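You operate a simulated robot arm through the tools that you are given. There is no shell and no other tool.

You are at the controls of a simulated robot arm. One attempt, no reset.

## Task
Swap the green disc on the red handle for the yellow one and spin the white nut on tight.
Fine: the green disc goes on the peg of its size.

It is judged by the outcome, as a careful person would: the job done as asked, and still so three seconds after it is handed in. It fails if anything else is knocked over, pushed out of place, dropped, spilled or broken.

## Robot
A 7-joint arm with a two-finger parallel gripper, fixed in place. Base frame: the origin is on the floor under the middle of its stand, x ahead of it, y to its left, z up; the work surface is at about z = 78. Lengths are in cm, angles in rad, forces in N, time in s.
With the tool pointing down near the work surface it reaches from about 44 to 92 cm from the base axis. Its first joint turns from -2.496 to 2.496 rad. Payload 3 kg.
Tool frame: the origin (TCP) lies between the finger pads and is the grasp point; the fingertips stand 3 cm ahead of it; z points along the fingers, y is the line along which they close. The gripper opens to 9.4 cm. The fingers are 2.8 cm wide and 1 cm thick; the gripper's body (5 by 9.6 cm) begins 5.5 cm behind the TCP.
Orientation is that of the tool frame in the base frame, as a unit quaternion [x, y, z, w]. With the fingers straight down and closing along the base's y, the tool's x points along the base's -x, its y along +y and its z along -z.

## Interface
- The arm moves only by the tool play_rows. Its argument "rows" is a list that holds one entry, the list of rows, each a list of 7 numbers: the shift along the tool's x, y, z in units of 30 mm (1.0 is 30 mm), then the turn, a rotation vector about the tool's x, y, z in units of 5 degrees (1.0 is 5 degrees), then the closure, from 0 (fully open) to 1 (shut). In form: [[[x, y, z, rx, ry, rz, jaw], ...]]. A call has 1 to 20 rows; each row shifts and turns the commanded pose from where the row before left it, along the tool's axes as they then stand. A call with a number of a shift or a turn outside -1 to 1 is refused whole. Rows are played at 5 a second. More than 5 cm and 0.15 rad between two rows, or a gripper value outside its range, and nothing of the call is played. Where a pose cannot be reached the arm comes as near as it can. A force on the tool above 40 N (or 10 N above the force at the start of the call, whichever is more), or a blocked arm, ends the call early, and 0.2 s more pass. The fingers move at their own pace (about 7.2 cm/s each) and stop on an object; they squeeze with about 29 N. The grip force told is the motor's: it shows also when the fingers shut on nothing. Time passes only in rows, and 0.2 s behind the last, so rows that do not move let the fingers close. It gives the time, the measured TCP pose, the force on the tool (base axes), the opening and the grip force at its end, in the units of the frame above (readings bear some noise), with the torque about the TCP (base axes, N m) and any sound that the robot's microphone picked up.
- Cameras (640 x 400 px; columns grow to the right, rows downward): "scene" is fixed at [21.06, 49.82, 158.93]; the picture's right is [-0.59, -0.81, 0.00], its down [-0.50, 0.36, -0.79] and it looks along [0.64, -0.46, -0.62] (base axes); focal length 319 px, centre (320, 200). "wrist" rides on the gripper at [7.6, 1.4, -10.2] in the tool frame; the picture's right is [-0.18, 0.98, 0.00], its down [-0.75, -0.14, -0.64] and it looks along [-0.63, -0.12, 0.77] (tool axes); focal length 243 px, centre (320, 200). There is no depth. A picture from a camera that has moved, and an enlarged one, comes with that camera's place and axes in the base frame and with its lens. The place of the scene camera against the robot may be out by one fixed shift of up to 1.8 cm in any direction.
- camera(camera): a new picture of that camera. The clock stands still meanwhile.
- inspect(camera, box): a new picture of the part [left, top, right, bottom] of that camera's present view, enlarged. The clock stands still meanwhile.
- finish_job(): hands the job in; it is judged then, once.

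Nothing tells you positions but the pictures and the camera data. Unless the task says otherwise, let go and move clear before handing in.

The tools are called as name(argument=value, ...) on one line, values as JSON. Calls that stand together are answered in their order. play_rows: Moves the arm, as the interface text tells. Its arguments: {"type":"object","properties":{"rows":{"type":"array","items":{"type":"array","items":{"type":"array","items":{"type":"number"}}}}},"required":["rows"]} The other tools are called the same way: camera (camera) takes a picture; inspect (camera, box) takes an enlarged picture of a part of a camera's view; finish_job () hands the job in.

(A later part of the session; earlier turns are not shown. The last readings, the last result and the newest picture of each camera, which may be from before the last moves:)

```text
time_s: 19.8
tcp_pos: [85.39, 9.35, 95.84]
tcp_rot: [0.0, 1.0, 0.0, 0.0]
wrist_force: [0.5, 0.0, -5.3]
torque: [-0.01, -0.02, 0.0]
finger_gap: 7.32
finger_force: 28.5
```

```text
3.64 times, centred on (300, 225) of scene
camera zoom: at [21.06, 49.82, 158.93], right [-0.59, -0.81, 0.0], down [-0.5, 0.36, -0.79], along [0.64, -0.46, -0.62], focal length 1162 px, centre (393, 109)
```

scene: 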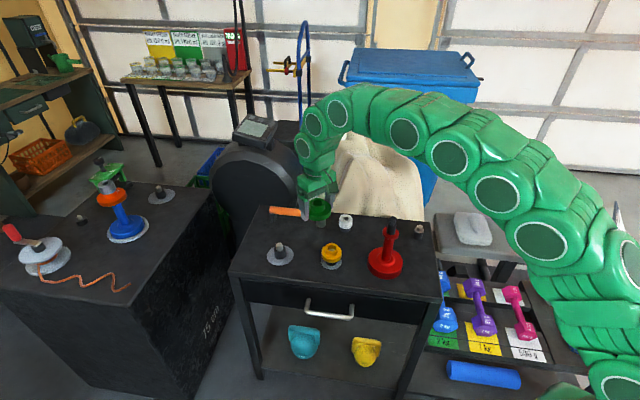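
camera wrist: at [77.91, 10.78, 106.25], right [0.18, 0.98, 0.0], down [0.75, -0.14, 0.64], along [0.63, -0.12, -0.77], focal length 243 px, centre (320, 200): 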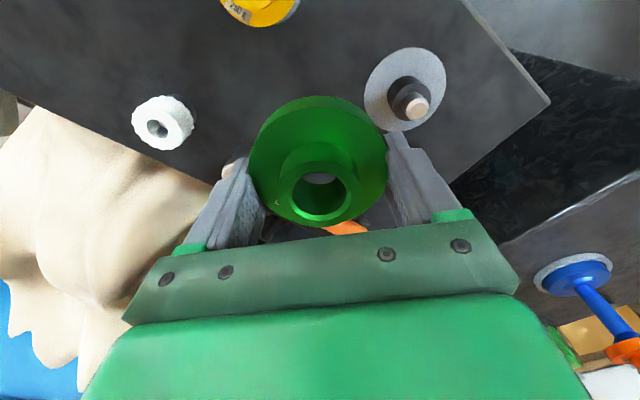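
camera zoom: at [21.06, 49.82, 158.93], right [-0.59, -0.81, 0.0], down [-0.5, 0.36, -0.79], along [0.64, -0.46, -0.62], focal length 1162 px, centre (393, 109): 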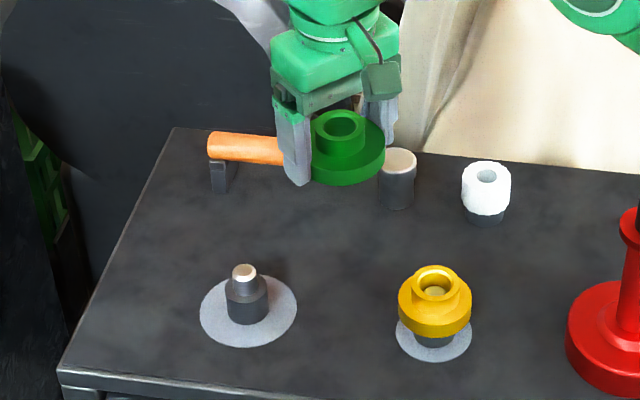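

The peg is confirmed at about (87.8, 18.65). The pin is 2.2 cm against a bore of about 2.9 cm, so there is room. I'm moving the disc above it, still well clear.

play_rows(rows=[[[-0.12, 0.4, 0.1, 0, 0, 0, 1], [-0.14, 0.55, 0.25, 0, 0, 0, 1], [-0.14, 0.55, 0.25, 0, 0, 0, 1], [-0.14, 0.55, 0.25, 0, 0, 0, 1], [-0.12, 0.55, 0.25, 0, 0, 0, 1], [-0.1, 0.5, 0.2, 0, 0, 0, 1], [0, 0, 0, 0, 0, 0, 1], [0, 0, 0, 0, 0, 0, 1]]])

camera(camera="wrist")

inspect(camera="scene", box=[240, 200, 320, 280])

```text
time_s: 21.6
tcp_pos: [87.78, 18.83, 92.09]
tcp_rot: [0.0, 1.0, 0.0, 0.0]
wrist_force: [0.0, 0.1, -4.6]
torque: [0.02, -0.01, -0.01]
finger_gap: 7.33
finger_force: 28.5
```

```text
taken
camera wrist: at [80.19, 20.23, 102.42], right [0.18, 0.98, 0.0], down [0.75, -0.14, 0.64], along [0.63, -0.12, -0.77], focal length 243 px, centre (320, 200)
```

wrist: 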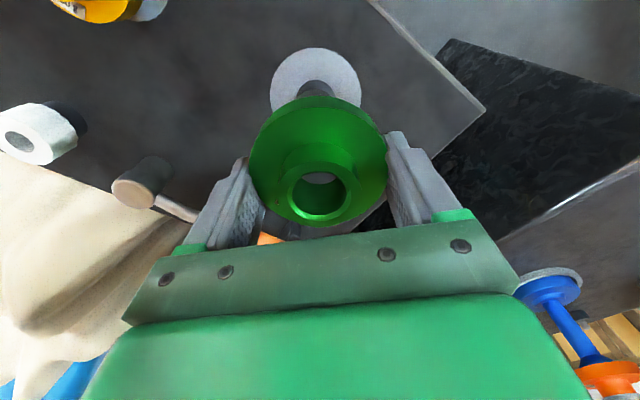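

```text
5.00 times, centred on (280, 240) of scene
camera zoom: at [21.06, 49.82, 158.93], right [-0.59, -0.81, 0.0], down [-0.5, 0.36, -0.79], along [0.64, -0.46, -0.62], focal length 1597 px, centre (520, 0)
```

zoom: 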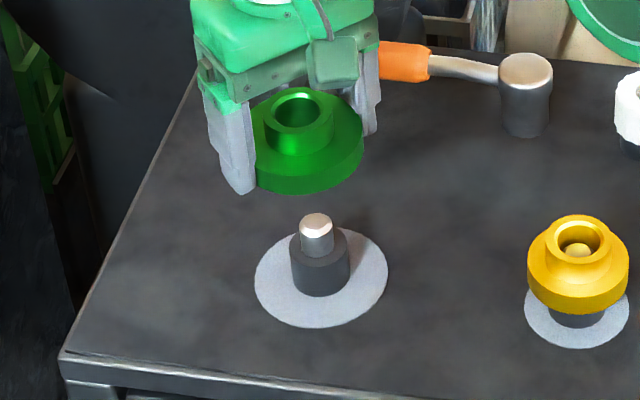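

inspect(camera="wrist", box=[250, 40, 390, 140])

inspect(camera="wrist", box=[240, 85, 400, 235])

```text
4.00 times, centred on (320, 90) of wrist
camera zoom: at [80.19, 20.23, 102.42], right [0.18, 0.98, 0.0], down [0.75, -0.14, 0.64], along [0.63, -0.12, -0.77], focal length 970 px, centre (320, 640)
```

zoom: 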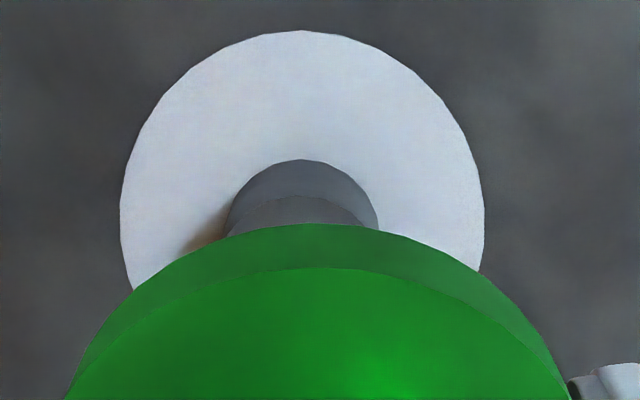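

```text
2.67 times, centred on (320, 160) of wrist
camera zoom: at [80.19, 20.23, 102.42], right [0.18, 0.98, 0.0], down [0.75, -0.14, 0.64], along [0.63, -0.12, -0.77], focal length 647 px, centre (320, 307)
```

zoom: 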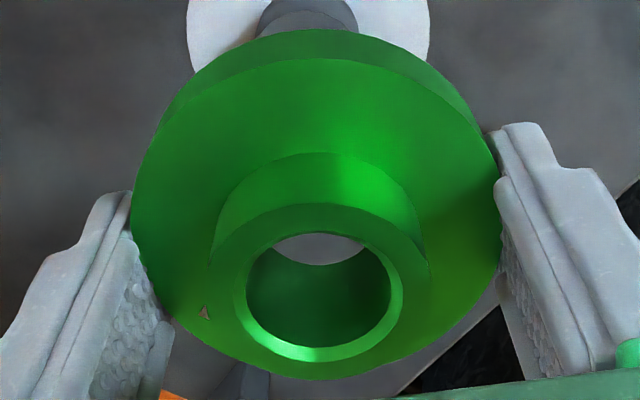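

inspect(camera="scene", box=[262, 210, 302, 270])

inspect(camera="scene", box=[262, 212, 302, 242])

inspect(camera="scene", box=[262, 238, 302, 268])

```text
6.67 times, centred on (282, 240) of scene
camera zoom: at [21.06, 49.82, 158.93], right [-0.59, -0.81, 0.0], down [-0.5, 0.36, -0.79], along [0.64, -0.46, -0.62], focal length 2130 px, centre (573, -67)
```

zoom: 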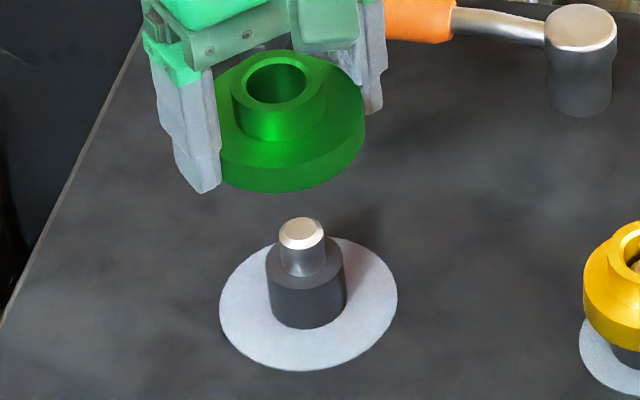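

```text
13.33 times, centred on (282, 227) of scene
camera zoom: at [21.06, 49.82, 158.93], right [-0.59, -0.81, 0.0], down [-0.5, 0.36, -0.79], along [0.64, -0.46, -0.62], focal length 4259 px, centre (827, -160)
```

zoom: 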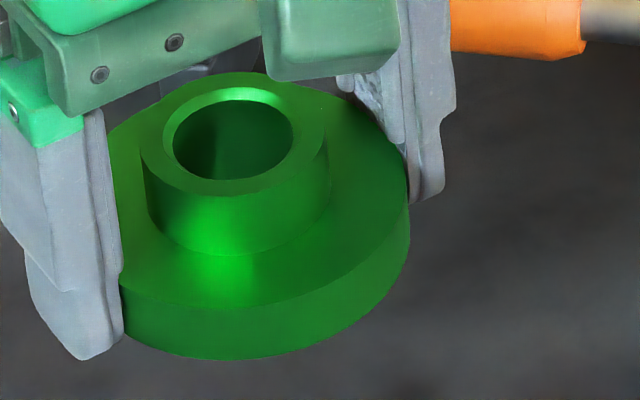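

```text
13.33 times, centred on (282, 253) of scene
camera zoom: at [21.06, 49.82, 158.93], right [-0.59, -0.81, 0.0], down [-0.5, 0.36, -0.79], along [0.64, -0.46, -0.62], focal length 4259 px, centre (827, -507)
```

zoom: 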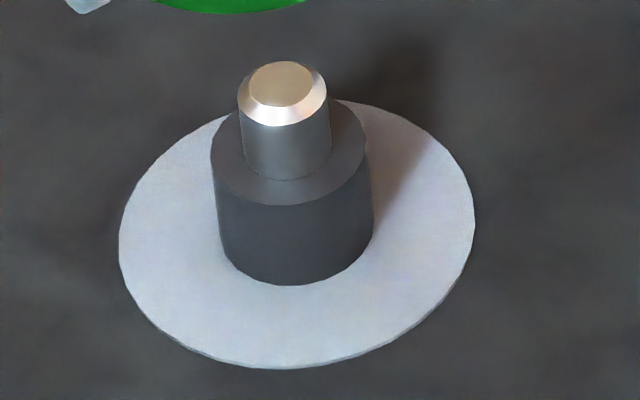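

Comparing both views, the disc should shift about (-0.18, -0.31) cm to sit over the pin. I'm making that shift and lowering until just above the pin.

play_rows(rows=[[[0.06, -0.104, 0, 0, 0, 0, 1], [0, 0, 0.4, 0, 0, 0, 1], [0, 0, 0.4, 0, 0, 0, 1], [0, 0, 0.4, 0, 0, 0, 1], [0, 0, 0.3, 0, 0, 0, 1], [0, 0, 0, 0, 0, 0, 1], [0, 0, 0, 0, 0, 0, 1]]])

inspect(camera="scene", box=[262, 225, 302, 265])

inspect(camera="wrist", box=[250, 40, 390, 240])

```text
time_s: 23.2
tcp_pos: [87.48, 18.41, 87.5]
tcp_rot: [0.0, 1.0, 0.0, 0.0]
wrist_force: [0.2, -0.7, -4.8]
torque: [0.03, 0.01, 0.04]
finger_gap: 7.32
finger_force: 28.5
```

```text
10.00 times, centred on (282, 245) of scene
camera zoom: at [21.06, 49.82, 158.93], right [-0.59, -0.81, 0.0], down [-0.5, 0.36, -0.79], along [0.64, -0.46, -0.62], focal length 3194 px, centre (700, -250)
```

zoom: 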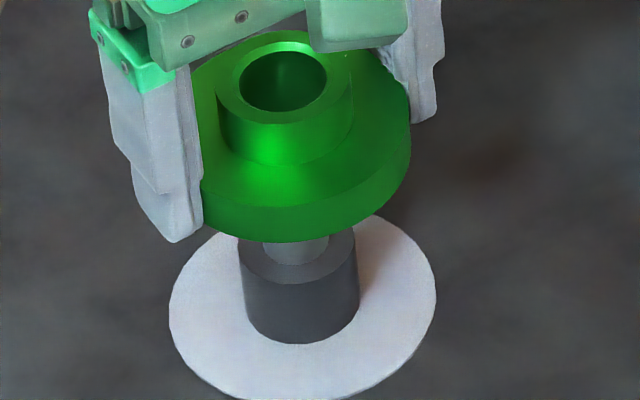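

```text
2.00 times, centred on (320, 140) of wrist
camera zoom: at [79.96, 19.82, 97.95], right [0.18, 0.98, 0.0], down [0.75, -0.14, 0.64], along [0.63, -0.12, -0.77], focal length 485 px, centre (320, 320)
```

zoom: 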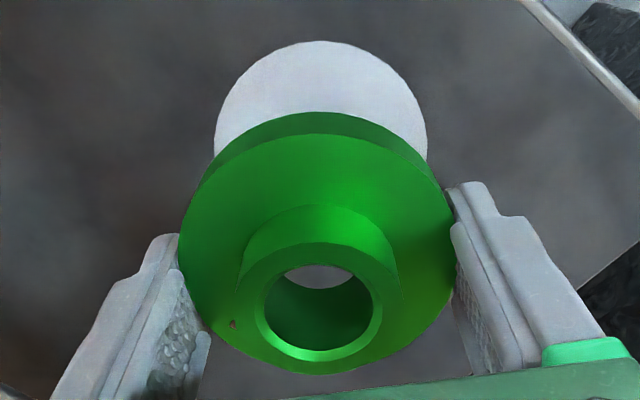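

A small correction of (+0.13, +0.12) cm centres it. Then lowering slowly onto the pin.

play_rows(rows=[[[-0.042, 0.04, 0, 0, 0, 0, 1], [0, 0, 0, 0, 0, 0, 1], [0, 0, 0.12, 0, 0, 0, 1], [0, 0, 0.12, 0, 0, 0, 1], [0, 0, 0.12, 0, 0, 0, 1], [0, 0, 0.12, 0, 0, 0, 1], [0, 0, 0.12, 0, 0, 0, 1], [0, 0, 0.12, 0, 0, 0, 1], [0, 0, 0.1, 0, 0, 0, 1], [0, 0, 0, 0, 0, 0, 1]]])

inspect(camera="scene", box=[262, 225, 302, 265])

inspect(camera="wrist", box=[250, 40, 390, 240])

```text
time_s: 25.4
tcp_pos: [87.83, 18.41, 85.08]
tcp_rot: [0.0, 1.0, -0.001, 0.0]
wrist_force: [-1.3, -0.2, -5.2]
torque: [-0.02, -0.04, 0.02]
finger_gap: 7.33
finger_force: 28.2
```

```text
10.00 times, centred on (282, 245) of scene
camera zoom: at [21.06, 49.82, 158.93], right [-0.59, -0.81, 0.0], down [-0.5, 0.36, -0.79], along [0.64, -0.46, -0.62], focal length 3194 px, centre (700, -250)
```

zoom: 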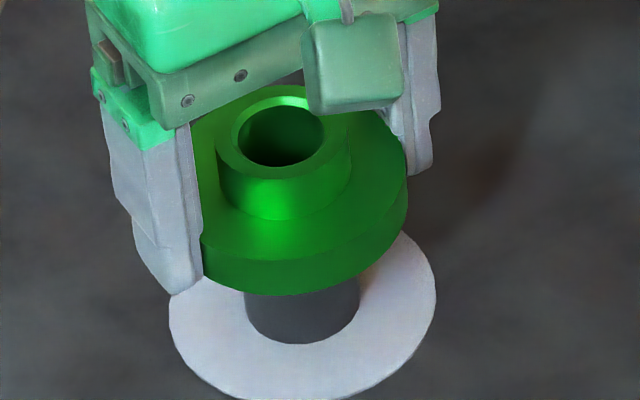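

```text
2.00 times, centred on (320, 140) of wrist
camera zoom: at [80.16, 19.98, 95.51], right [0.18, 0.98, 0.0], down [0.75, -0.14, 0.64], along [0.63, -0.12, -0.77], focal length 485 px, centre (320, 320)
```

zoom: 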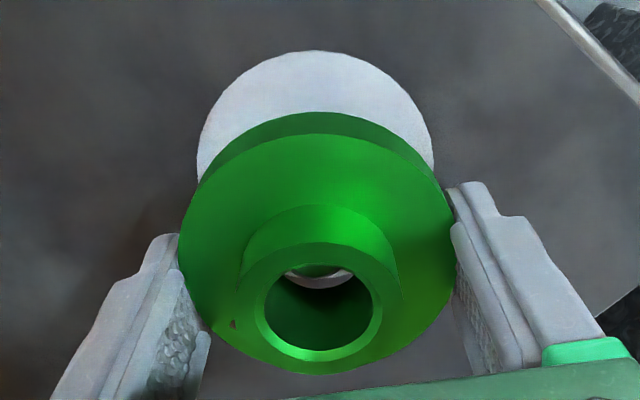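

The pin is now entering the bore with no contact force. Continuing down gently.

play_rows(rows=[[[0, 0, 0.1, 0, 0, 0, 1], [0, 0, 0.1, 0, 0, 0, 1], [0, 0, 0.1, 0, 0, 0, 1], [0, 0, 0.1, 0, 0, 0, 1], [0, 0, 0, 0, 0, 0, 1]]])

inspect(camera="scene", box=[262, 225, 302, 265])

inspect(camera="wrist", box=[250, 40, 390, 240])

```text
time_s: 26.6
tcp_pos: [87.65, 18.52, 83.76]
tcp_rot: [0.0, 1.0, 0.0, 0.0]
wrist_force: [-0.4, -0.2, -5.0]
torque: [0.01, -0.02, 0.02]
finger_gap: 7.32
finger_force: 29.2
```

```text
10.00 times, centred on (282, 245) of scene
camera zoom: at [21.06, 49.82, 158.93], right [-0.59, -0.81, 0.0], down [-0.5, 0.36, -0.79], along [0.64, -0.46, -0.62], focal length 3194 px, centre (700, -250)
```

zoom: 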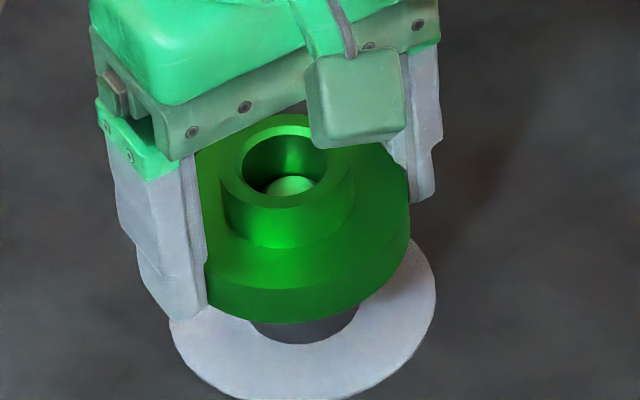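

```text
2.00 times, centred on (320, 140) of wrist
camera zoom: at [80.16, 19.98, 94.21], right [0.18, 0.98, 0.0], down [0.75, -0.14, 0.64], along [0.63, -0.12, -0.77], focal length 485 px, centre (320, 320)
```

zoom: 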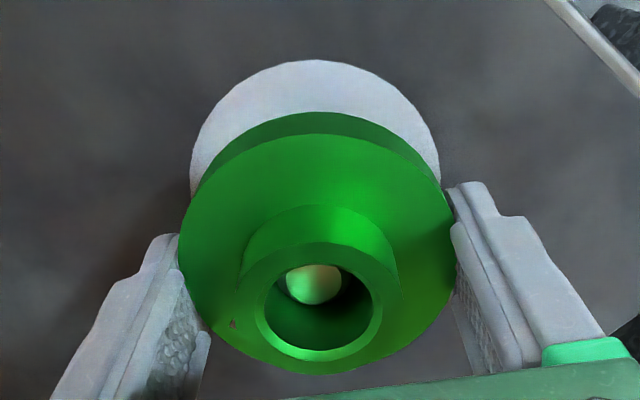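

play_rows(rows=[[[0, 0, 0.06, 0, 0, 0, 1], [0, 0, 0.06, 0, 0, 0, 1], [0, 0, 0.04, 0, 0, 0, 1], [0, 0, 0, 0, 0, 0, 1]]])

inspect(camera="scene", box=[262, 225, 302, 265])

```text
time_s: 27.6
tcp_pos: [87.64, 18.54, 83.32]
tcp_rot: [0.0, 1.0, 0.0, 0.0]
wrist_force: [-0.6, -0.1, -3.8]
torque: [0.04, -0.06, -0.01]
finger_gap: 7.34
finger_force: 29.0
```

```text
10.00 times, centred on (282, 245) of scene
camera zoom: at [21.06, 49.82, 158.93], right [-0.59, -0.81, 0.0], down [-0.5, 0.36, -0.79], along [0.64, -0.46, -0.62], focal length 3194 px, centre (700, -250)
```

zoom: 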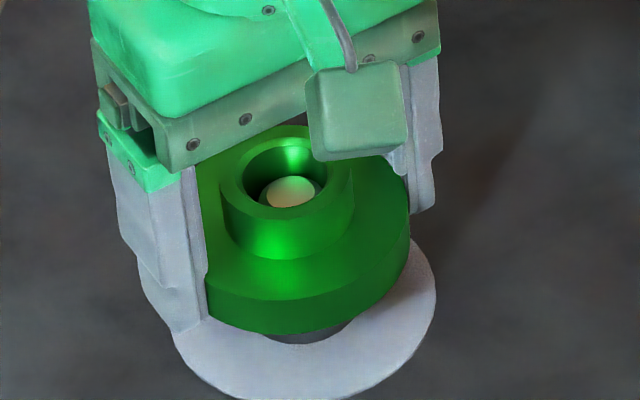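

play_rows(rows=[[[0, 0, 0.05, 0, 0, 0, 1], [0, 0, 0, 0, 0, 0, 1]]])

inspect(camera="scene", box=[262, 225, 302, 265])

```text
time_s: 28.2
tcp_pos: [87.72, 18.54, 83.21]
tcp_rot: [0.0, 1.0, 0.0, 0.001]
wrist_force: [-5.4, -0.4, 15.0]
torque: [-0.3, 0.41, -0.09]
finger_gap: 7.34
finger_force: 29.0
```

```text
10.00 times, centred on (282, 245) of scene
camera zoom: at [21.06, 49.82, 158.93], right [-0.59, -0.81, 0.0], down [-0.5, 0.36, -0.79], along [0.64, -0.46, -0.62], focal length 3194 px, centre (700, -250)
```

zoom: 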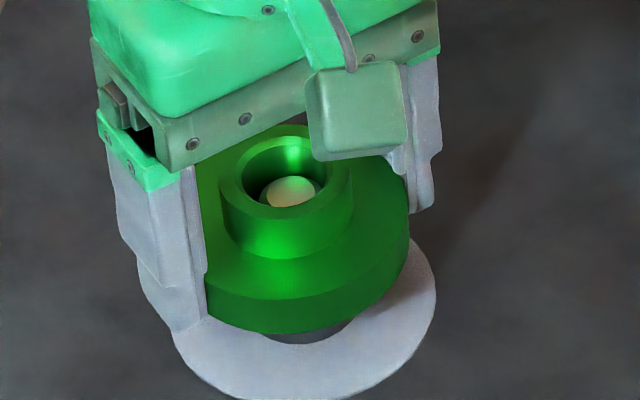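

The disc has seated on the collar, as the force jump and expected height both show. I'm easing off, opening the fingers, and rising.

play_rows(rows=[[[0, 0, -0.03, 0, 0, 0, 1], [0, 0, 0, 0, 0, 0, 0], [0, 0, 0, 0, 0, 0, 0], [0, 0, 0, 0, 0, 0, 0], [0, 0, -0.3, 0, 0, 0, 0], [0, 0, -0.6, 0, 0, 0, 0], [0, 0, -0.8, 0, 0, 0, 0], [0, 0, -0.8, 0, 0, 0, 0], [0, 0, -0.8, 0, 0, 0, 0], [0, 0, 0, 0, 0, 0, 0]]])

inspect(camera="scene", box=[262, 225, 302, 265])

camera(camera="wrist")

camera(camera="scene")

```text
time_s: 30.4
tcp_pos: [87.8, 18.39, 93.24]
tcp_rot: [0.0, 1.0, 0.001, 0.0]
wrist_force: [-0.8, 0.4, 0.3]
torque: [-0.03, -0.04, 0.0]
finger_gap: 9.39
finger_force: 0.0
```

```text
10.00 times, centred on (282, 245) of scene
camera zoom: at [21.06, 49.82, 158.93], right [-0.59, -0.81, 0.0], down [-0.5, 0.36, -0.79], along [0.64, -0.46, -0.62], focal length 3194 px, centre (700, -250)
```

zoom: 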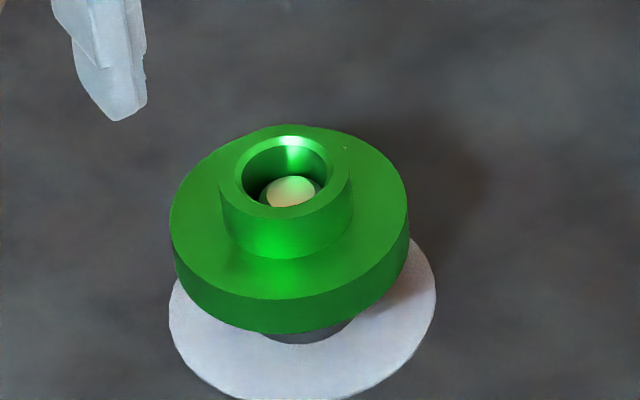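

```text
taken
camera wrist: at [80.21, 19.91, 103.65], right [0.18, 0.98, 0.0], down [0.75, -0.14, 0.64], along [0.63, -0.12, -0.77], focal length 243 px, centre (320, 200)
```

wrist: 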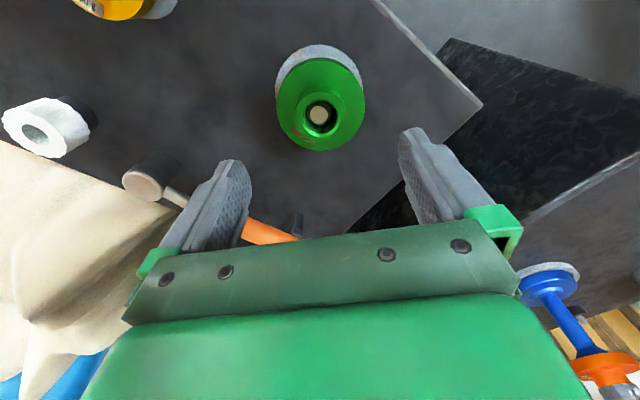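

```text
taken
```

scene: 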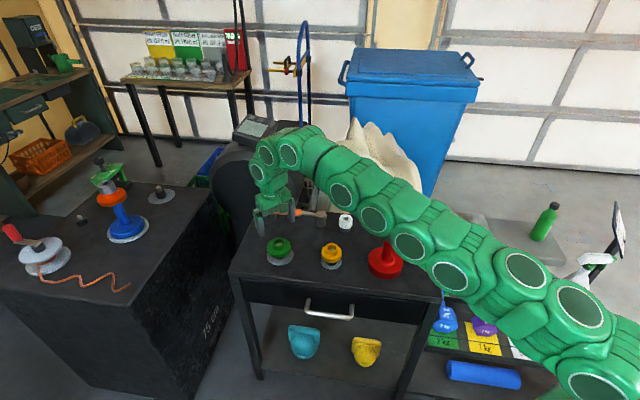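

The green disc sits level on its peg. Next I'm moving above the yellow disc, near (75, 6), to measure it.

play_rows(rows=[[[0.3, -0.3, -0.4, 0, 0, 0, 0], [0.55, -0.54, -0.3, 0, 0, 0, 0], [0.55, -0.54, -0.3, 0, 0, 0, 0], [0.6, -0.58, 0, 0, 0, 0, 0], [0.6, -0.58, 0, 0, 0, 0, 0], [0.6, -0.58, 0, 0, 0, 0, 0], [0.6, -0.58, 0, 0, 0, 0, 0], [0.47, -0.43, 0, 0, 0, 0, 0], [0, 0, 0, 0, 0, 0, 0]]])

camera(camera="wrist")

inspect(camera="wrist", box=[260, 40, 380, 160])

```text
time_s: 32.4
tcp_pos: [74.99, 6.24, 96.2]
tcp_rot: [0.0, 1.0, 0.0, -0.001]
wrist_force: [0.4, 0.2, -0.3]
torque: [-0.02, 0.01, -0.03]
finger_gap: 9.4
finger_force: 0.0
```

```text
taken
camera wrist: at [67.37, 7.69, 106.57], right [0.18, 0.98, 0.0], down [0.75, -0.14, 0.64], along [0.63, -0.12, -0.77], focal length 243 px, centre (320, 200)
```

wrist: 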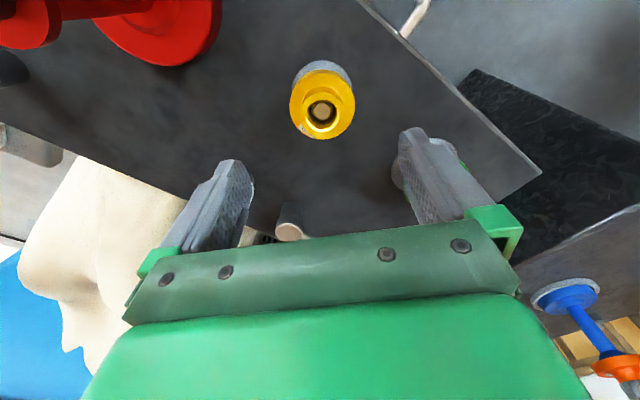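

```text
3.33 times, centred on (320, 100) of wrist
camera zoom: at [67.37, 7.69, 106.57], right [0.18, 0.98, 0.0], down [0.75, -0.14, 0.64], along [0.63, -0.12, -0.77], focal length 809 px, centre (320, 533)
```

zoom: 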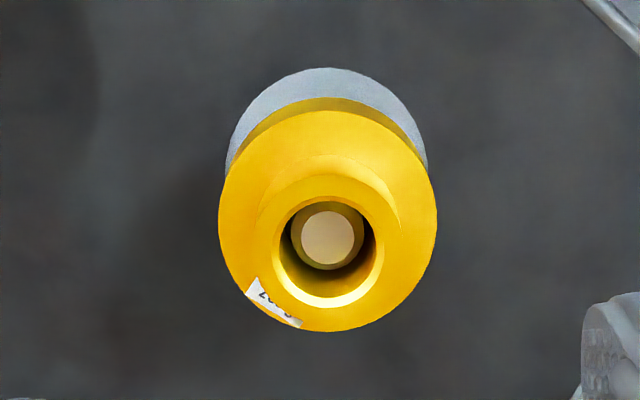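

The yellow disc is at about (75.9, 6.33). I'm lowering towards it and will check again just above.

play_rows(rows=[[[-0.072, 0.008, 0.7, 0, 0, 0, 0], [-0.072, 0.008, 0.8, 0, 0, 0, 0], [-0.072, 0.008, 0.8, 0, 0, 0, 0], [-0.072, 0.008, 0.7, 0, 0, 0, 0], [0, 0, 0, 0, 0, 0, 0]]])

inspect(camera="wrist", box=[240, 80, 400, 220])

inspect(camera="scene", box=[300, 210, 370, 280])

```text
time_s: 33.6
tcp_pos: [75.82, 6.18, 87.39]
tcp_rot: [0.001, 1.0, 0.001, 0.0]
wrist_force: [1.0, -0.1, -0.4]
torque: [0.0, 0.01, 0.03]
finger_gap: 9.39
finger_force: 0.1
```

```text
2.86 times, centred on (320, 150) of wrist
camera zoom: at [68.15, 7.49, 97.69], right [0.18, 0.98, 0.0], down [0.75, -0.14, 0.64], along [0.63, -0.12, -0.77], focal length 693 px, centre (320, 343)
```

zoom: 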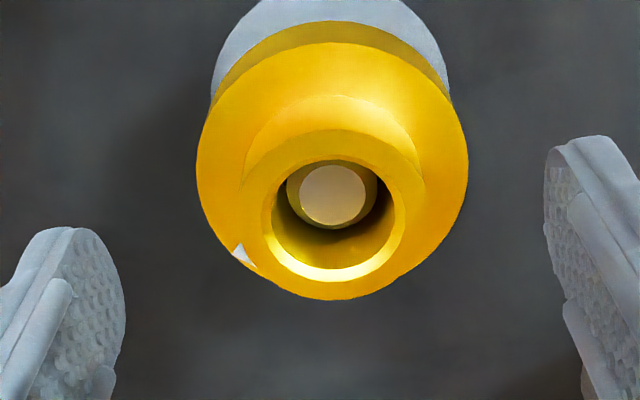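

```text
5.71 times, centred on (335, 245) of scene
camera zoom: at [21.06, 49.82, 158.93], right [-0.59, -0.81, 0.0], down [-0.5, 0.36, -0.79], along [0.64, -0.46, -0.62], focal length 1825 px, centre (234, -57)
```

zoom: 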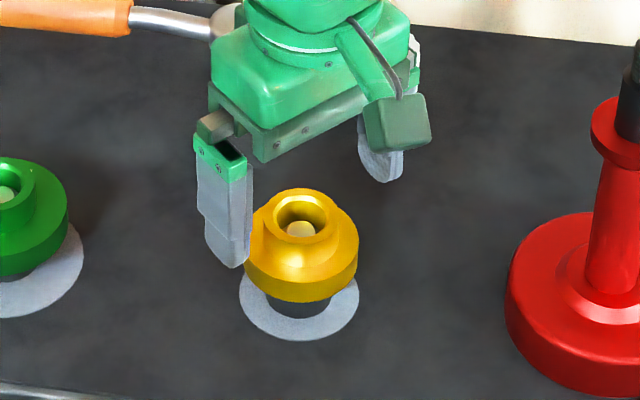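

play_rows(rows=[[[-0.03, 0.11, 0.2, 0, 0, 0, 0], [0, 0, 0, 0, 0, 0, 0], [0, 0, 0, 0, 0, 0, 0]]])

inspect(camera="wrist", box=[240, 80, 400, 220])

```text
time_s: 34.4
tcp_pos: [75.81, 6.49, 86.73]
tcp_rot: [-0.001, 1.0, 0.0, 0.0]
wrist_force: [0.2, 0.1, 0.6]
torque: [0.01, 0.0, -0.02]
finger_gap: 9.39
finger_force: 0.0
```

```text
2.86 times, centred on (320, 150) of wrist
camera zoom: at [68.3, 7.9, 97.08], right [0.18, 0.98, 0.0], down [0.75, -0.14, 0.64], along [0.63, -0.12, -0.77], focal length 693 px, centre (320, 343)
```

zoom: 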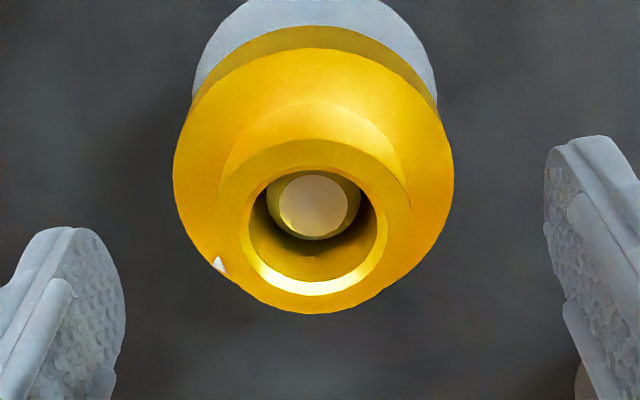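

play_rows(rows=[[[0, -0.03, 0.3, 0, 0, 0, 0], [0, 0, 0.4, 0, 0, 0, 0], [0, 0, 0.3, 0, 0, 0, 0], [0, 0, 0.15, 0, 0, 0, 0], [0, 0, 0, 0, 0, 0, 0], [0, 0, 0, 0, 0, 0, 0]]])

inspect(camera="wrist", box=[240, 80, 400, 220])

inspect(camera="scene", box=[300, 220, 370, 280])

```text
time_s: 35.8
tcp_pos: [75.92, 6.37, 83.12]
tcp_rot: [0.0, 1.0, 0.0, 0.0]
wrist_force: [0.4, 0.8, -0.5]
torque: [0.05, 0.01, 0.02]
finger_gap: 9.4
finger_force: 0.1
```

```text
2.86 times, centred on (320, 150) of wrist
camera zoom: at [68.34, 7.8, 93.58], right [0.18, 0.98, 0.0], down [0.75, -0.14, 0.64], along [0.63, -0.12, -0.77], focal length 693 px, centre (320, 343)
```

zoom: 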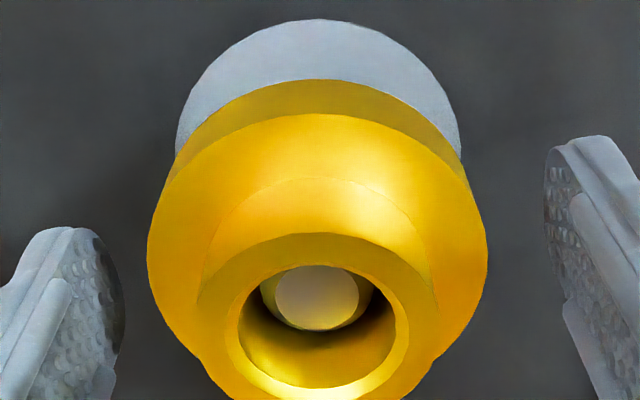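

```text
6.67 times, centred on (335, 250) of scene
camera zoom: at [21.06, 49.82, 158.93], right [-0.59, -0.81, 0.0], down [-0.5, 0.36, -0.79], along [0.64, -0.46, -0.62], focal length 2130 px, centre (220, -133)
```

zoom: 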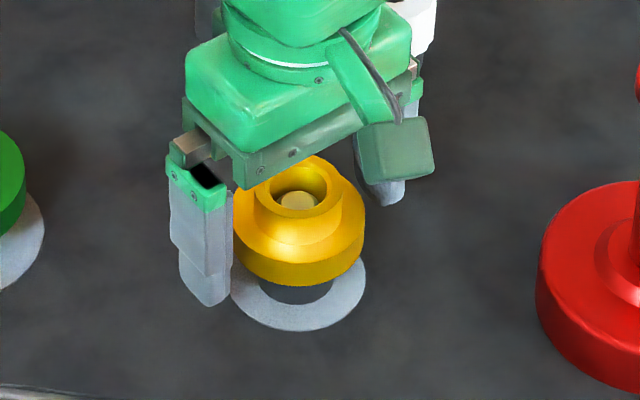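

Well centred. Closing on the yellow rim and reading the side load.

play_rows(rows=[[[0, 0, 0, 0, 0, 0, 0.2], [0, 0, 0, 0, 0, 0, 1], [0, 0, 0, 0, 0, 0, 1], [0, 0, 0, 0, 0, 0, 1]]])

inspect(camera="wrist", box=[240, 80, 400, 220])

inspect(camera="scene", box=[300, 220, 370, 280])

```text
time_s: 36.8
tcp_pos: [75.89, 6.43, 83.32]
tcp_rot: [0.0, 1.0, 0.0, 0.0]
wrist_force: [-0.6, 0.1, -0.2]
torque: [-0.01, 0.04, -0.05]
finger_gap: 6.11
finger_force: 29.4
```

```text
2.86 times, centred on (320, 150) of wrist
camera zoom: at [68.34, 7.8, 93.58], right [0.18, 0.98, 0.0], down [0.75, -0.14, 0.64], along [0.63, -0.12, -0.77], focal length 693 px, centre (320, 343)
```

zoom: 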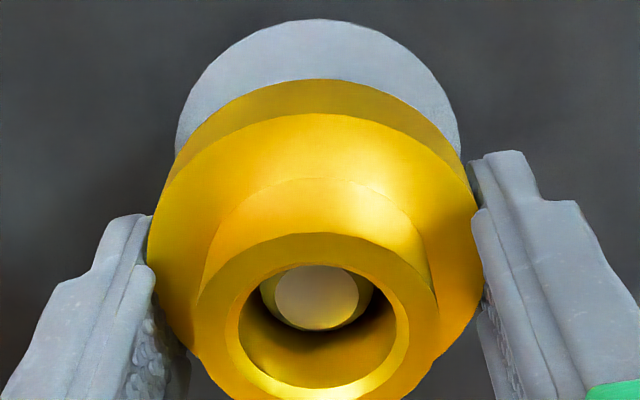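

```text
6.67 times, centred on (335, 250) of scene
camera zoom: at [21.06, 49.82, 158.93], right [-0.59, -0.81, 0.0], down [-0.5, 0.36, -0.79], along [0.64, -0.46, -0.62], focal length 2130 px, centre (220, -133)
```

zoom: 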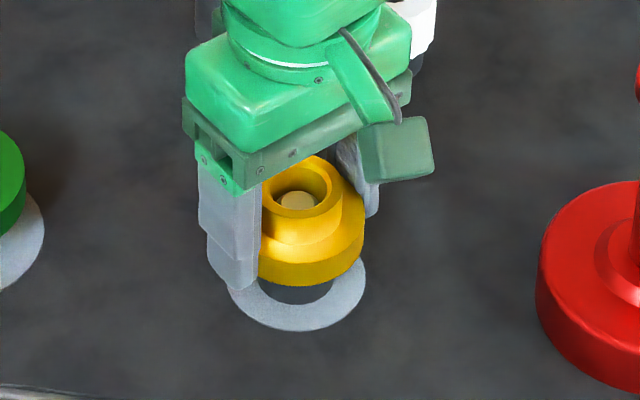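

Gripped at 6.1 cm with no side load. Lifting slowly off the peg.

play_rows(rows=[[[0, 0, -0.05, 0, 0, 0, 1], [0, 0, -0.07, 0, 0, 0, 1], [0, 0, -0.1, 0, 0, 0, 1], [0, 0, -0.1, 0, 0, 0, 1], [0, 0, -0.15, 0, 0, 0, 1], [0, 0, -0.2, 0, 0, 0, 1], [0, 0, -0.3, 0, 0, 0, 1], [0, 0, -0.4, 0, 0, 0, 1], [0, 0, -0.4, 0, 0, 0, 1], [0, 0, 0, 0, 0, 0, 1]]])

inspect(camera="wrist", box=[240, 80, 400, 230])

inspect(camera="scene", box=[300, 210, 370, 280])

```text
time_s: 39.0
tcp_pos: [75.9, 6.45, 88.57]
tcp_rot: [0.0, 1.0, -0.001, -0.001]
wrist_force: [0.3, -0.1, -2.4]
torque: [-0.02, 0.0, 0.01]
finger_gap: 6.16
finger_force: 29.5
```

```text
2.67 times, centred on (320, 155) of wrist
camera zoom: at [68.28, 7.87, 98.87], right [0.18, 0.98, 0.0], down [0.75, -0.14, 0.64], along [0.63, -0.12, -0.77], focal length 647 px, centre (320, 320)
```

zoom: 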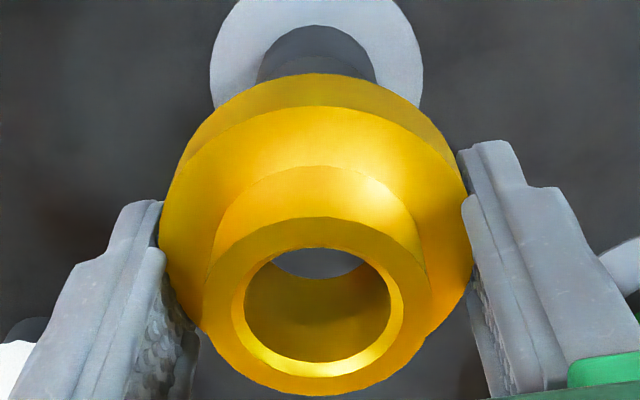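

```text
5.71 times, centred on (335, 245) of scene
camera zoom: at [21.06, 49.82, 158.93], right [-0.59, -0.81, 0.0], down [-0.5, 0.36, -0.79], along [0.64, -0.46, -0.62], focal length 1825 px, centre (234, -57)
```

zoom: 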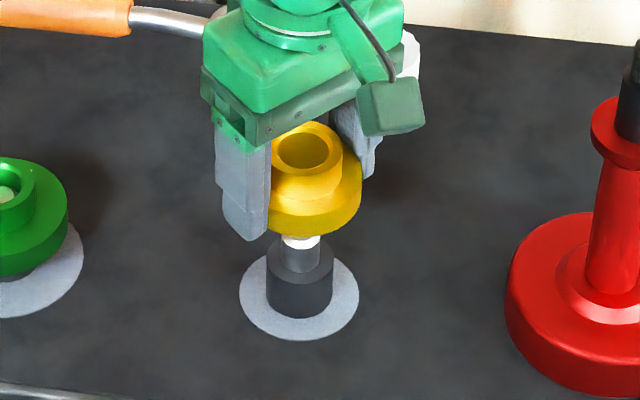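

The yellow disc is free (about 2.5 N). It sits in the fingers the same way the green one did, so I can return to the same commanded spot over the handle. I'm going up and across to hover above the stud.

play_rows(rows=[[[0.1, -0.15, -0.8, 0, 0, 0, 1], [0.3, -0.36, -0.9, 0, 0, 0, 1], [0.45, -0.52, -0.9, 0, 0, 0, 1], [0.5, -0.57, -0.9, 0, 0, 0, 1], [0.5, -0.57, -0.9, 0, 0, 0, 1], [0.5, -0.57, -0.6, 0, 0, 0, 1], [0.5, -0.57, 0, 0, 0, 0, 1], [0.5, -0.57, 0, 0, 0, 0, 1], [0.34, -0.318, 0, 0, 0, 0, 1], [0.1, -0.09, 0, 0, 0, 0, 1], [0, 0, 0, 0, 0, 0, 1], [0, 0, 0, 0, 0, 0, 1]]])

camera(camera="wrist")

inspect(camera="wrist", box=[240, 0, 400, 230])

inspect(camera="scene", box=[365, 180, 425, 250])

```text
time_s: 41.6
tcp_pos: [64.66, -6.49, 103.4]
tcp_rot: [0.0, 1.0, -0.001, 0.0]
wrist_force: [0.4, 0.4, -2.5]
torque: [0.02, -0.01, 0.0]
finger_gap: 6.14
finger_force: 28.7
```

```text
taken
camera wrist: at [57.03, -5.06, 113.89], right [0.18, 0.98, 0.0], down [0.75, -0.14, 0.64], along [0.63, -0.12, -0.77], focal length 243 px, centre (320, 200)
```

wrist: 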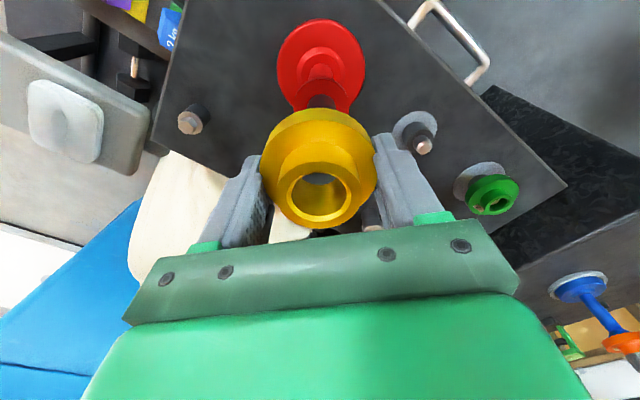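

```text
1.74 times, centred on (320, 115) of wrist
camera zoom: at [57.03, -5.06, 113.89], right [0.18, 0.98, 0.0], down [0.75, -0.14, 0.64], along [0.63, -0.12, -0.77], focal length 422 px, centre (320, 348)
```

zoom: 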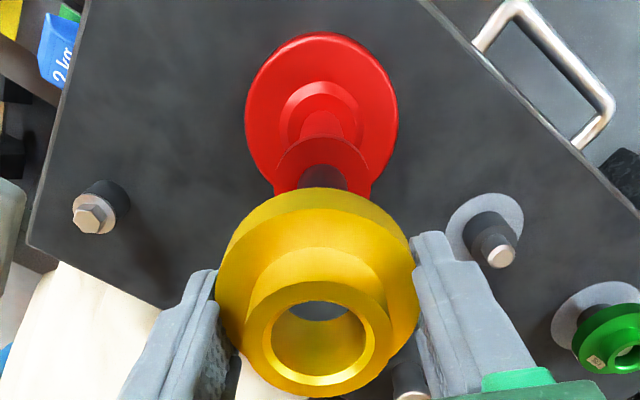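

```text
5.71 times, centred on (395, 215) of scene
camera zoom: at [21.06, 49.82, 158.93], right [-0.59, -0.81, 0.0], down [-0.5, 0.36, -0.79], along [0.64, -0.46, -0.62], focal length 1825 px, centre (-109, 114)
```

zoom: 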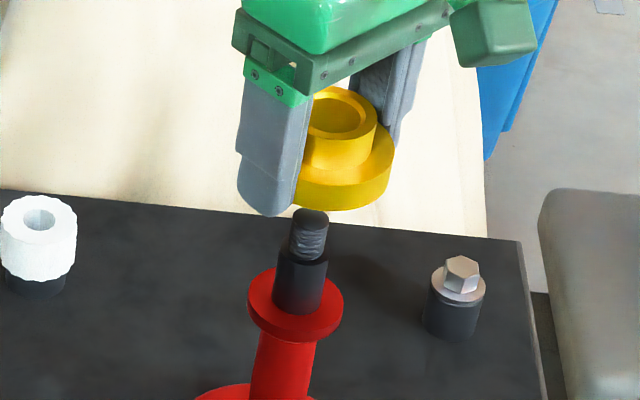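

inspect(camera="scene", box=[380, 190, 412, 222])

inspect(camera="scene", box=[375, 210, 411, 246])

inspect(camera="wrist", box=[260, 10, 380, 130])

inspect(camera="wrist", box=[250, 100, 390, 230])

```text
12.50 times, centred on (396, 206) of scene
camera zoom: at [21.06, 49.82, 158.93], right [-0.59, -0.81, 0.0], down [-0.5, 0.36, -0.79], along [0.64, -0.46, -0.62], focal length 3993 px, centre (-630, 125)
```

zoom: 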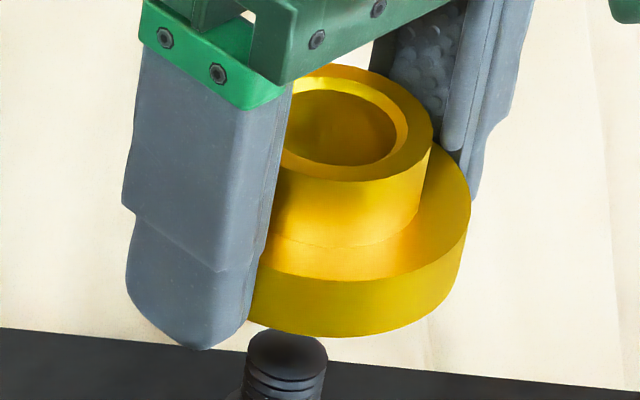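

```text
11.11 times, centred on (393, 228) of scene
camera zoom: at [21.06, 49.82, 158.93], right [-0.59, -0.81, 0.0], down [-0.5, 0.36, -0.79], along [0.64, -0.46, -0.62], focal length 3549 px, centre (-491, -111)
```

zoom: 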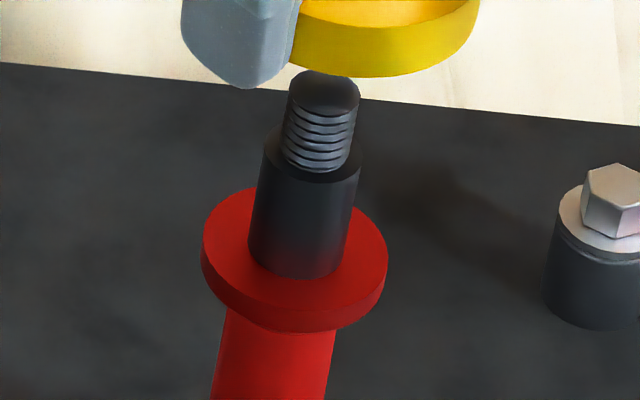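

```text
3.33 times, centred on (320, 70) of wrist
camera zoom: at [57.03, -5.06, 113.89], right [0.18, 0.98, 0.0], down [0.75, -0.14, 0.64], along [0.63, -0.12, -0.77], focal length 809 px, centre (320, 633)
```

zoom: 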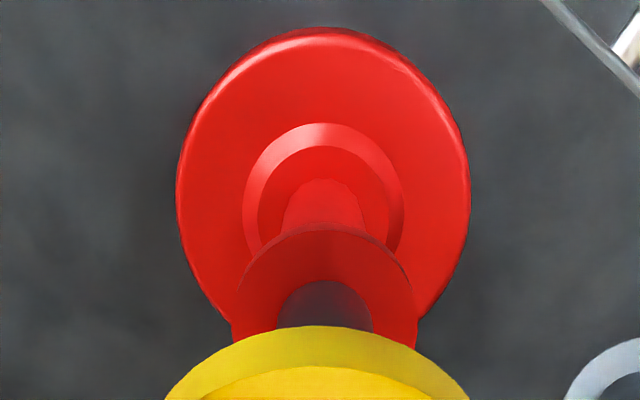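

```text
3.08 times, centred on (320, 165) of wrist
camera zoom: at [57.03, -5.06, 113.89], right [0.18, 0.98, 0.0], down [0.75, -0.14, 0.64], along [0.63, -0.12, -0.77], focal length 746 px, centre (320, 308)
```

zoom: 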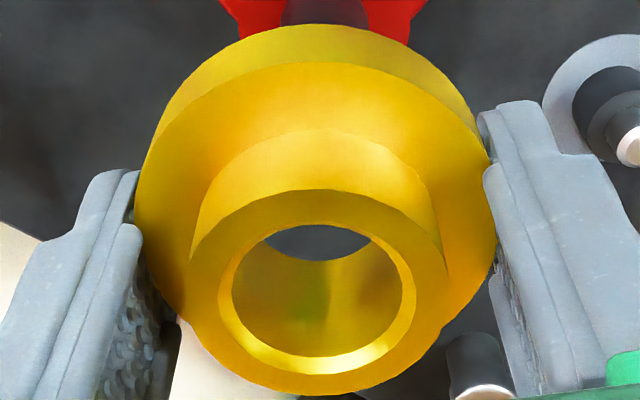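

inspect(camera="scene", box=[385, 213, 403, 229])

inspect(camera="scene", box=[350, 200, 450, 290])

```text
16.00 times, centred on (394, 221) of scene
camera zoom: at [21.06, 49.82, 158.93], right [-0.59, -0.81, 0.0], down [-0.5, 0.36, -0.79], along [0.64, -0.46, -0.62], focal length 5111 px, centre (-864, -136)
```

zoom: 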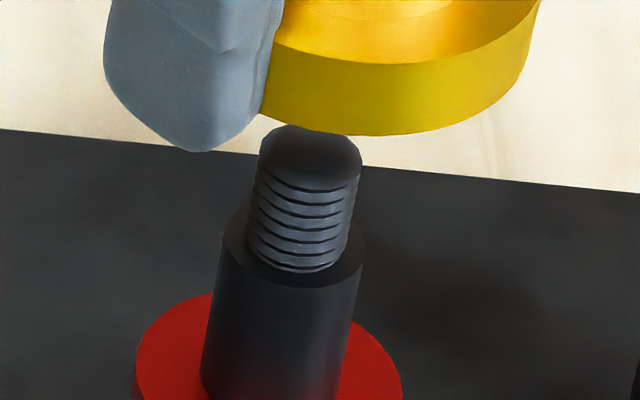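

```text
4.44 times, centred on (400, 245) of scene
camera zoom: at [21.06, 49.82, 158.93], right [-0.59, -0.81, 0.0], down [-0.5, 0.36, -0.79], along [0.64, -0.46, -0.62], focal length 1420 px, centre (-36, 0)
```

zoom: 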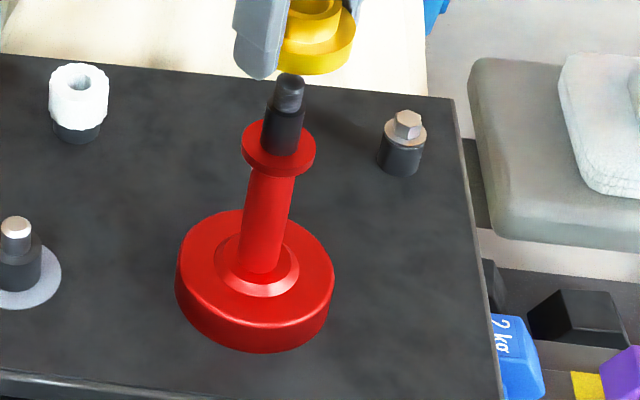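

The handle has shifted about 1.5 mm towards the base since the first grip attempts, which is tiny but matters for fit. I'm correcting by (-0.22, +0.20) and lowering so only the thin stud enters the bore, then checking again.

play_rows(rows=[[[0.073, 0.067, 0, 0, 0, 0, 1], [0, 0, 0.2, 0, 0, 0, 1], [0, 0, 0.3, 0, 0, 0, 1], [0, 0, 0.3, 0, 0, 0, 1], [0, 0, 0.3, 0, 0, 0, 1], [0, 0, 0.2, 0, 0, 0, 1], [0, 0, 0, 0, 0, 0, 1], [0, 0, 0, 0, 0, 0, 1]]])

inspect(camera="wrist", box=[240, 0, 400, 230])

inspect(camera="wrist", box=[250, 100, 390, 230])

inspect(camera="scene", box=[378, 200, 410, 240])

```text
time_s: 43.4
tcp_pos: [64.35, -6.22, 99.61]
tcp_rot: [0.0, 1.0, -0.001, 0.0]
wrist_force: [-1.0, 0.7, -3.2]
torque: [-0.01, -0.03, 0.0]
finger_gap: 6.15
finger_force: 29.0
```

```text
1.74 times, centred on (320, 115) of wrist
camera zoom: at [56.79, -4.77, 109.98], right [0.18, 0.98, 0.0], down [0.75, -0.14, 0.64], along [0.63, -0.12, -0.77], focal length 422 px, centre (320, 348)
```

zoom: 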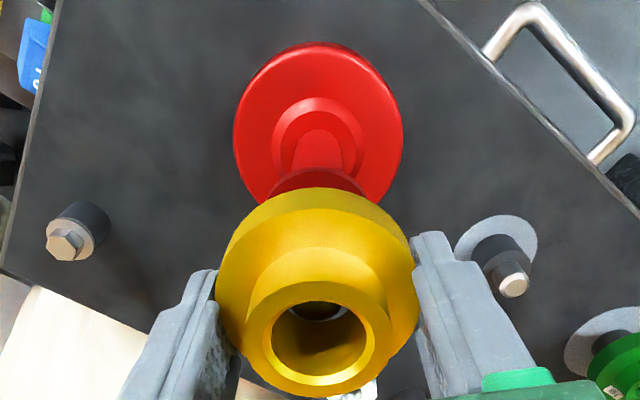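

```text
3.08 times, centred on (320, 165) of wrist
camera zoom: at [56.79, -4.77, 109.98], right [0.18, 0.98, 0.0], down [0.75, -0.14, 0.64], along [0.63, -0.12, -0.77], focal length 746 px, centre (320, 308)
```

zoom: 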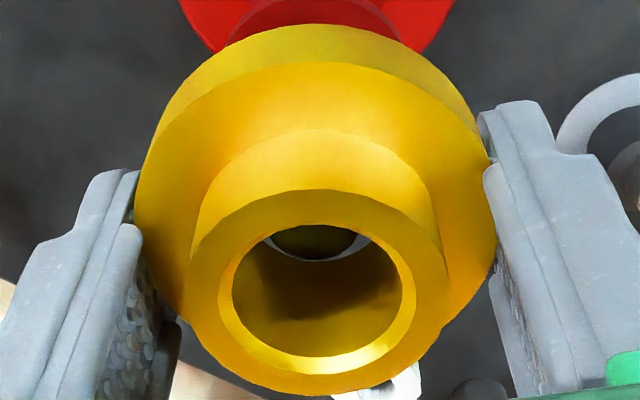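

```text
10.00 times, centred on (394, 220) of scene
camera zoom: at [21.06, 49.82, 158.93], right [-0.59, -0.81, 0.0], down [-0.5, 0.36, -0.79], along [0.64, -0.46, -0.62], focal length 3194 px, centre (-420, 0)
```

zoom: 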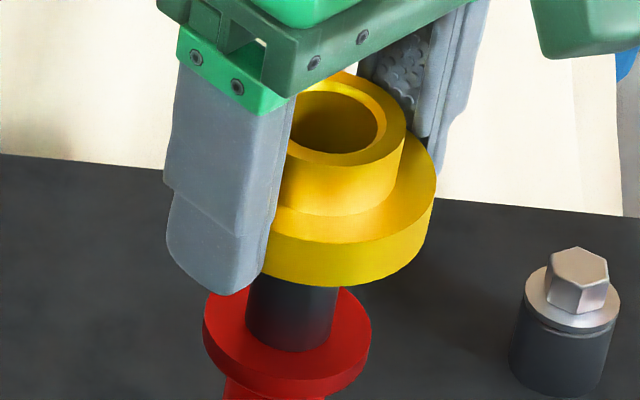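

Alignment looks good in both views. Lowering gently onto the spigot, watching the force.

play_rows(rows=[[[0, -0.01, 0.1, 0, 0, 0, 1], [0, 0, 0.1, 0, 0, 0, 1], [0, 0, 0.08, 0, 0, 0, 1], [0, 0, 0.06, 0, 0, 0, 1], [0, 0, 0.05, 0, 0, 0, 1], [0, 0, 0, 0, 0, 0, 1]]])

inspect(camera="wrist", box=[250, 100, 390, 230])

inspect(camera="scene", box=[378, 200, 410, 240])

```text
time_s: 44.8
tcp_pos: [64.35, -6.13, 98.46]
tcp_rot: [0.0, 1.0, 0.0, 0.0]
wrist_force: [0.6, 0.7, -2.8]
torque: [-0.02, -0.02, -0.02]
finger_gap: 6.16
finger_force: 28.8
```

```text
3.08 times, centred on (320, 165) of wrist
camera zoom: at [56.78, -4.8, 108.81], right [0.18, 0.98, 0.0], down [0.75, -0.14, 0.64], along [0.63, -0.12, -0.77], focal length 746 px, centre (320, 308)
```

zoom: 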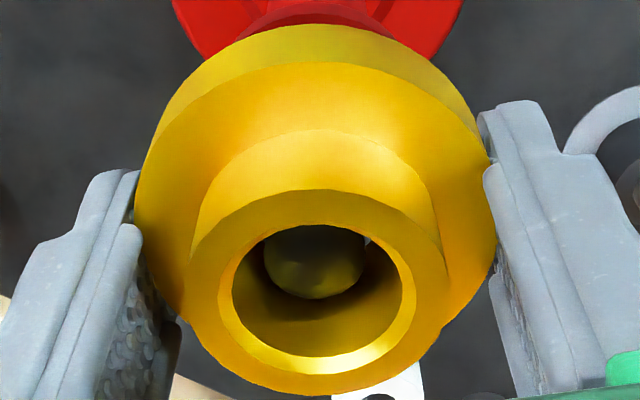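

```text
10.00 times, centred on (394, 220) of scene
camera zoom: at [21.06, 49.82, 158.93], right [-0.59, -0.81, 0.0], down [-0.5, 0.36, -0.79], along [0.64, -0.46, -0.62], focal length 3194 px, centre (-420, 0)
```

zoom: 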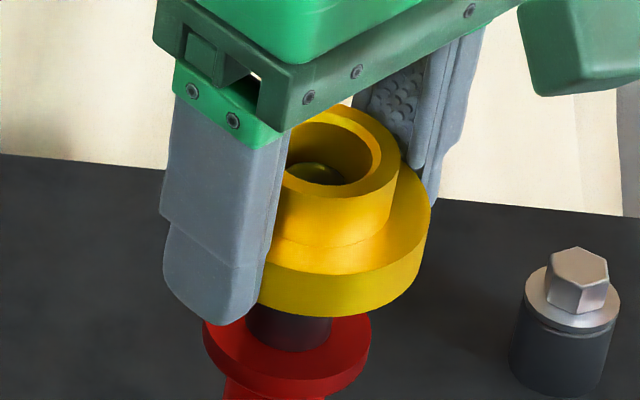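

play_rows(rows=[[[-0.035, -0.012, 0, 0, 0, 0, 1], [0, 0, 0.05, 0, 0, 0, 1], [0, 0, 0.05, 0, 0, 0, 1], [0, 0, 0, 0, 0, 0, 1]]])

```text
time_s: 45.8
tcp_pos: [64.46, -6.21, 98.2]
tcp_rot: [0.0, 1.0, 0.0, 0.0]
wrist_force: [0.2, -0.3, -3.6]
torque: [0.01, -0.03, 0.0]
finger_gap: 6.14
finger_force: 29.1
```

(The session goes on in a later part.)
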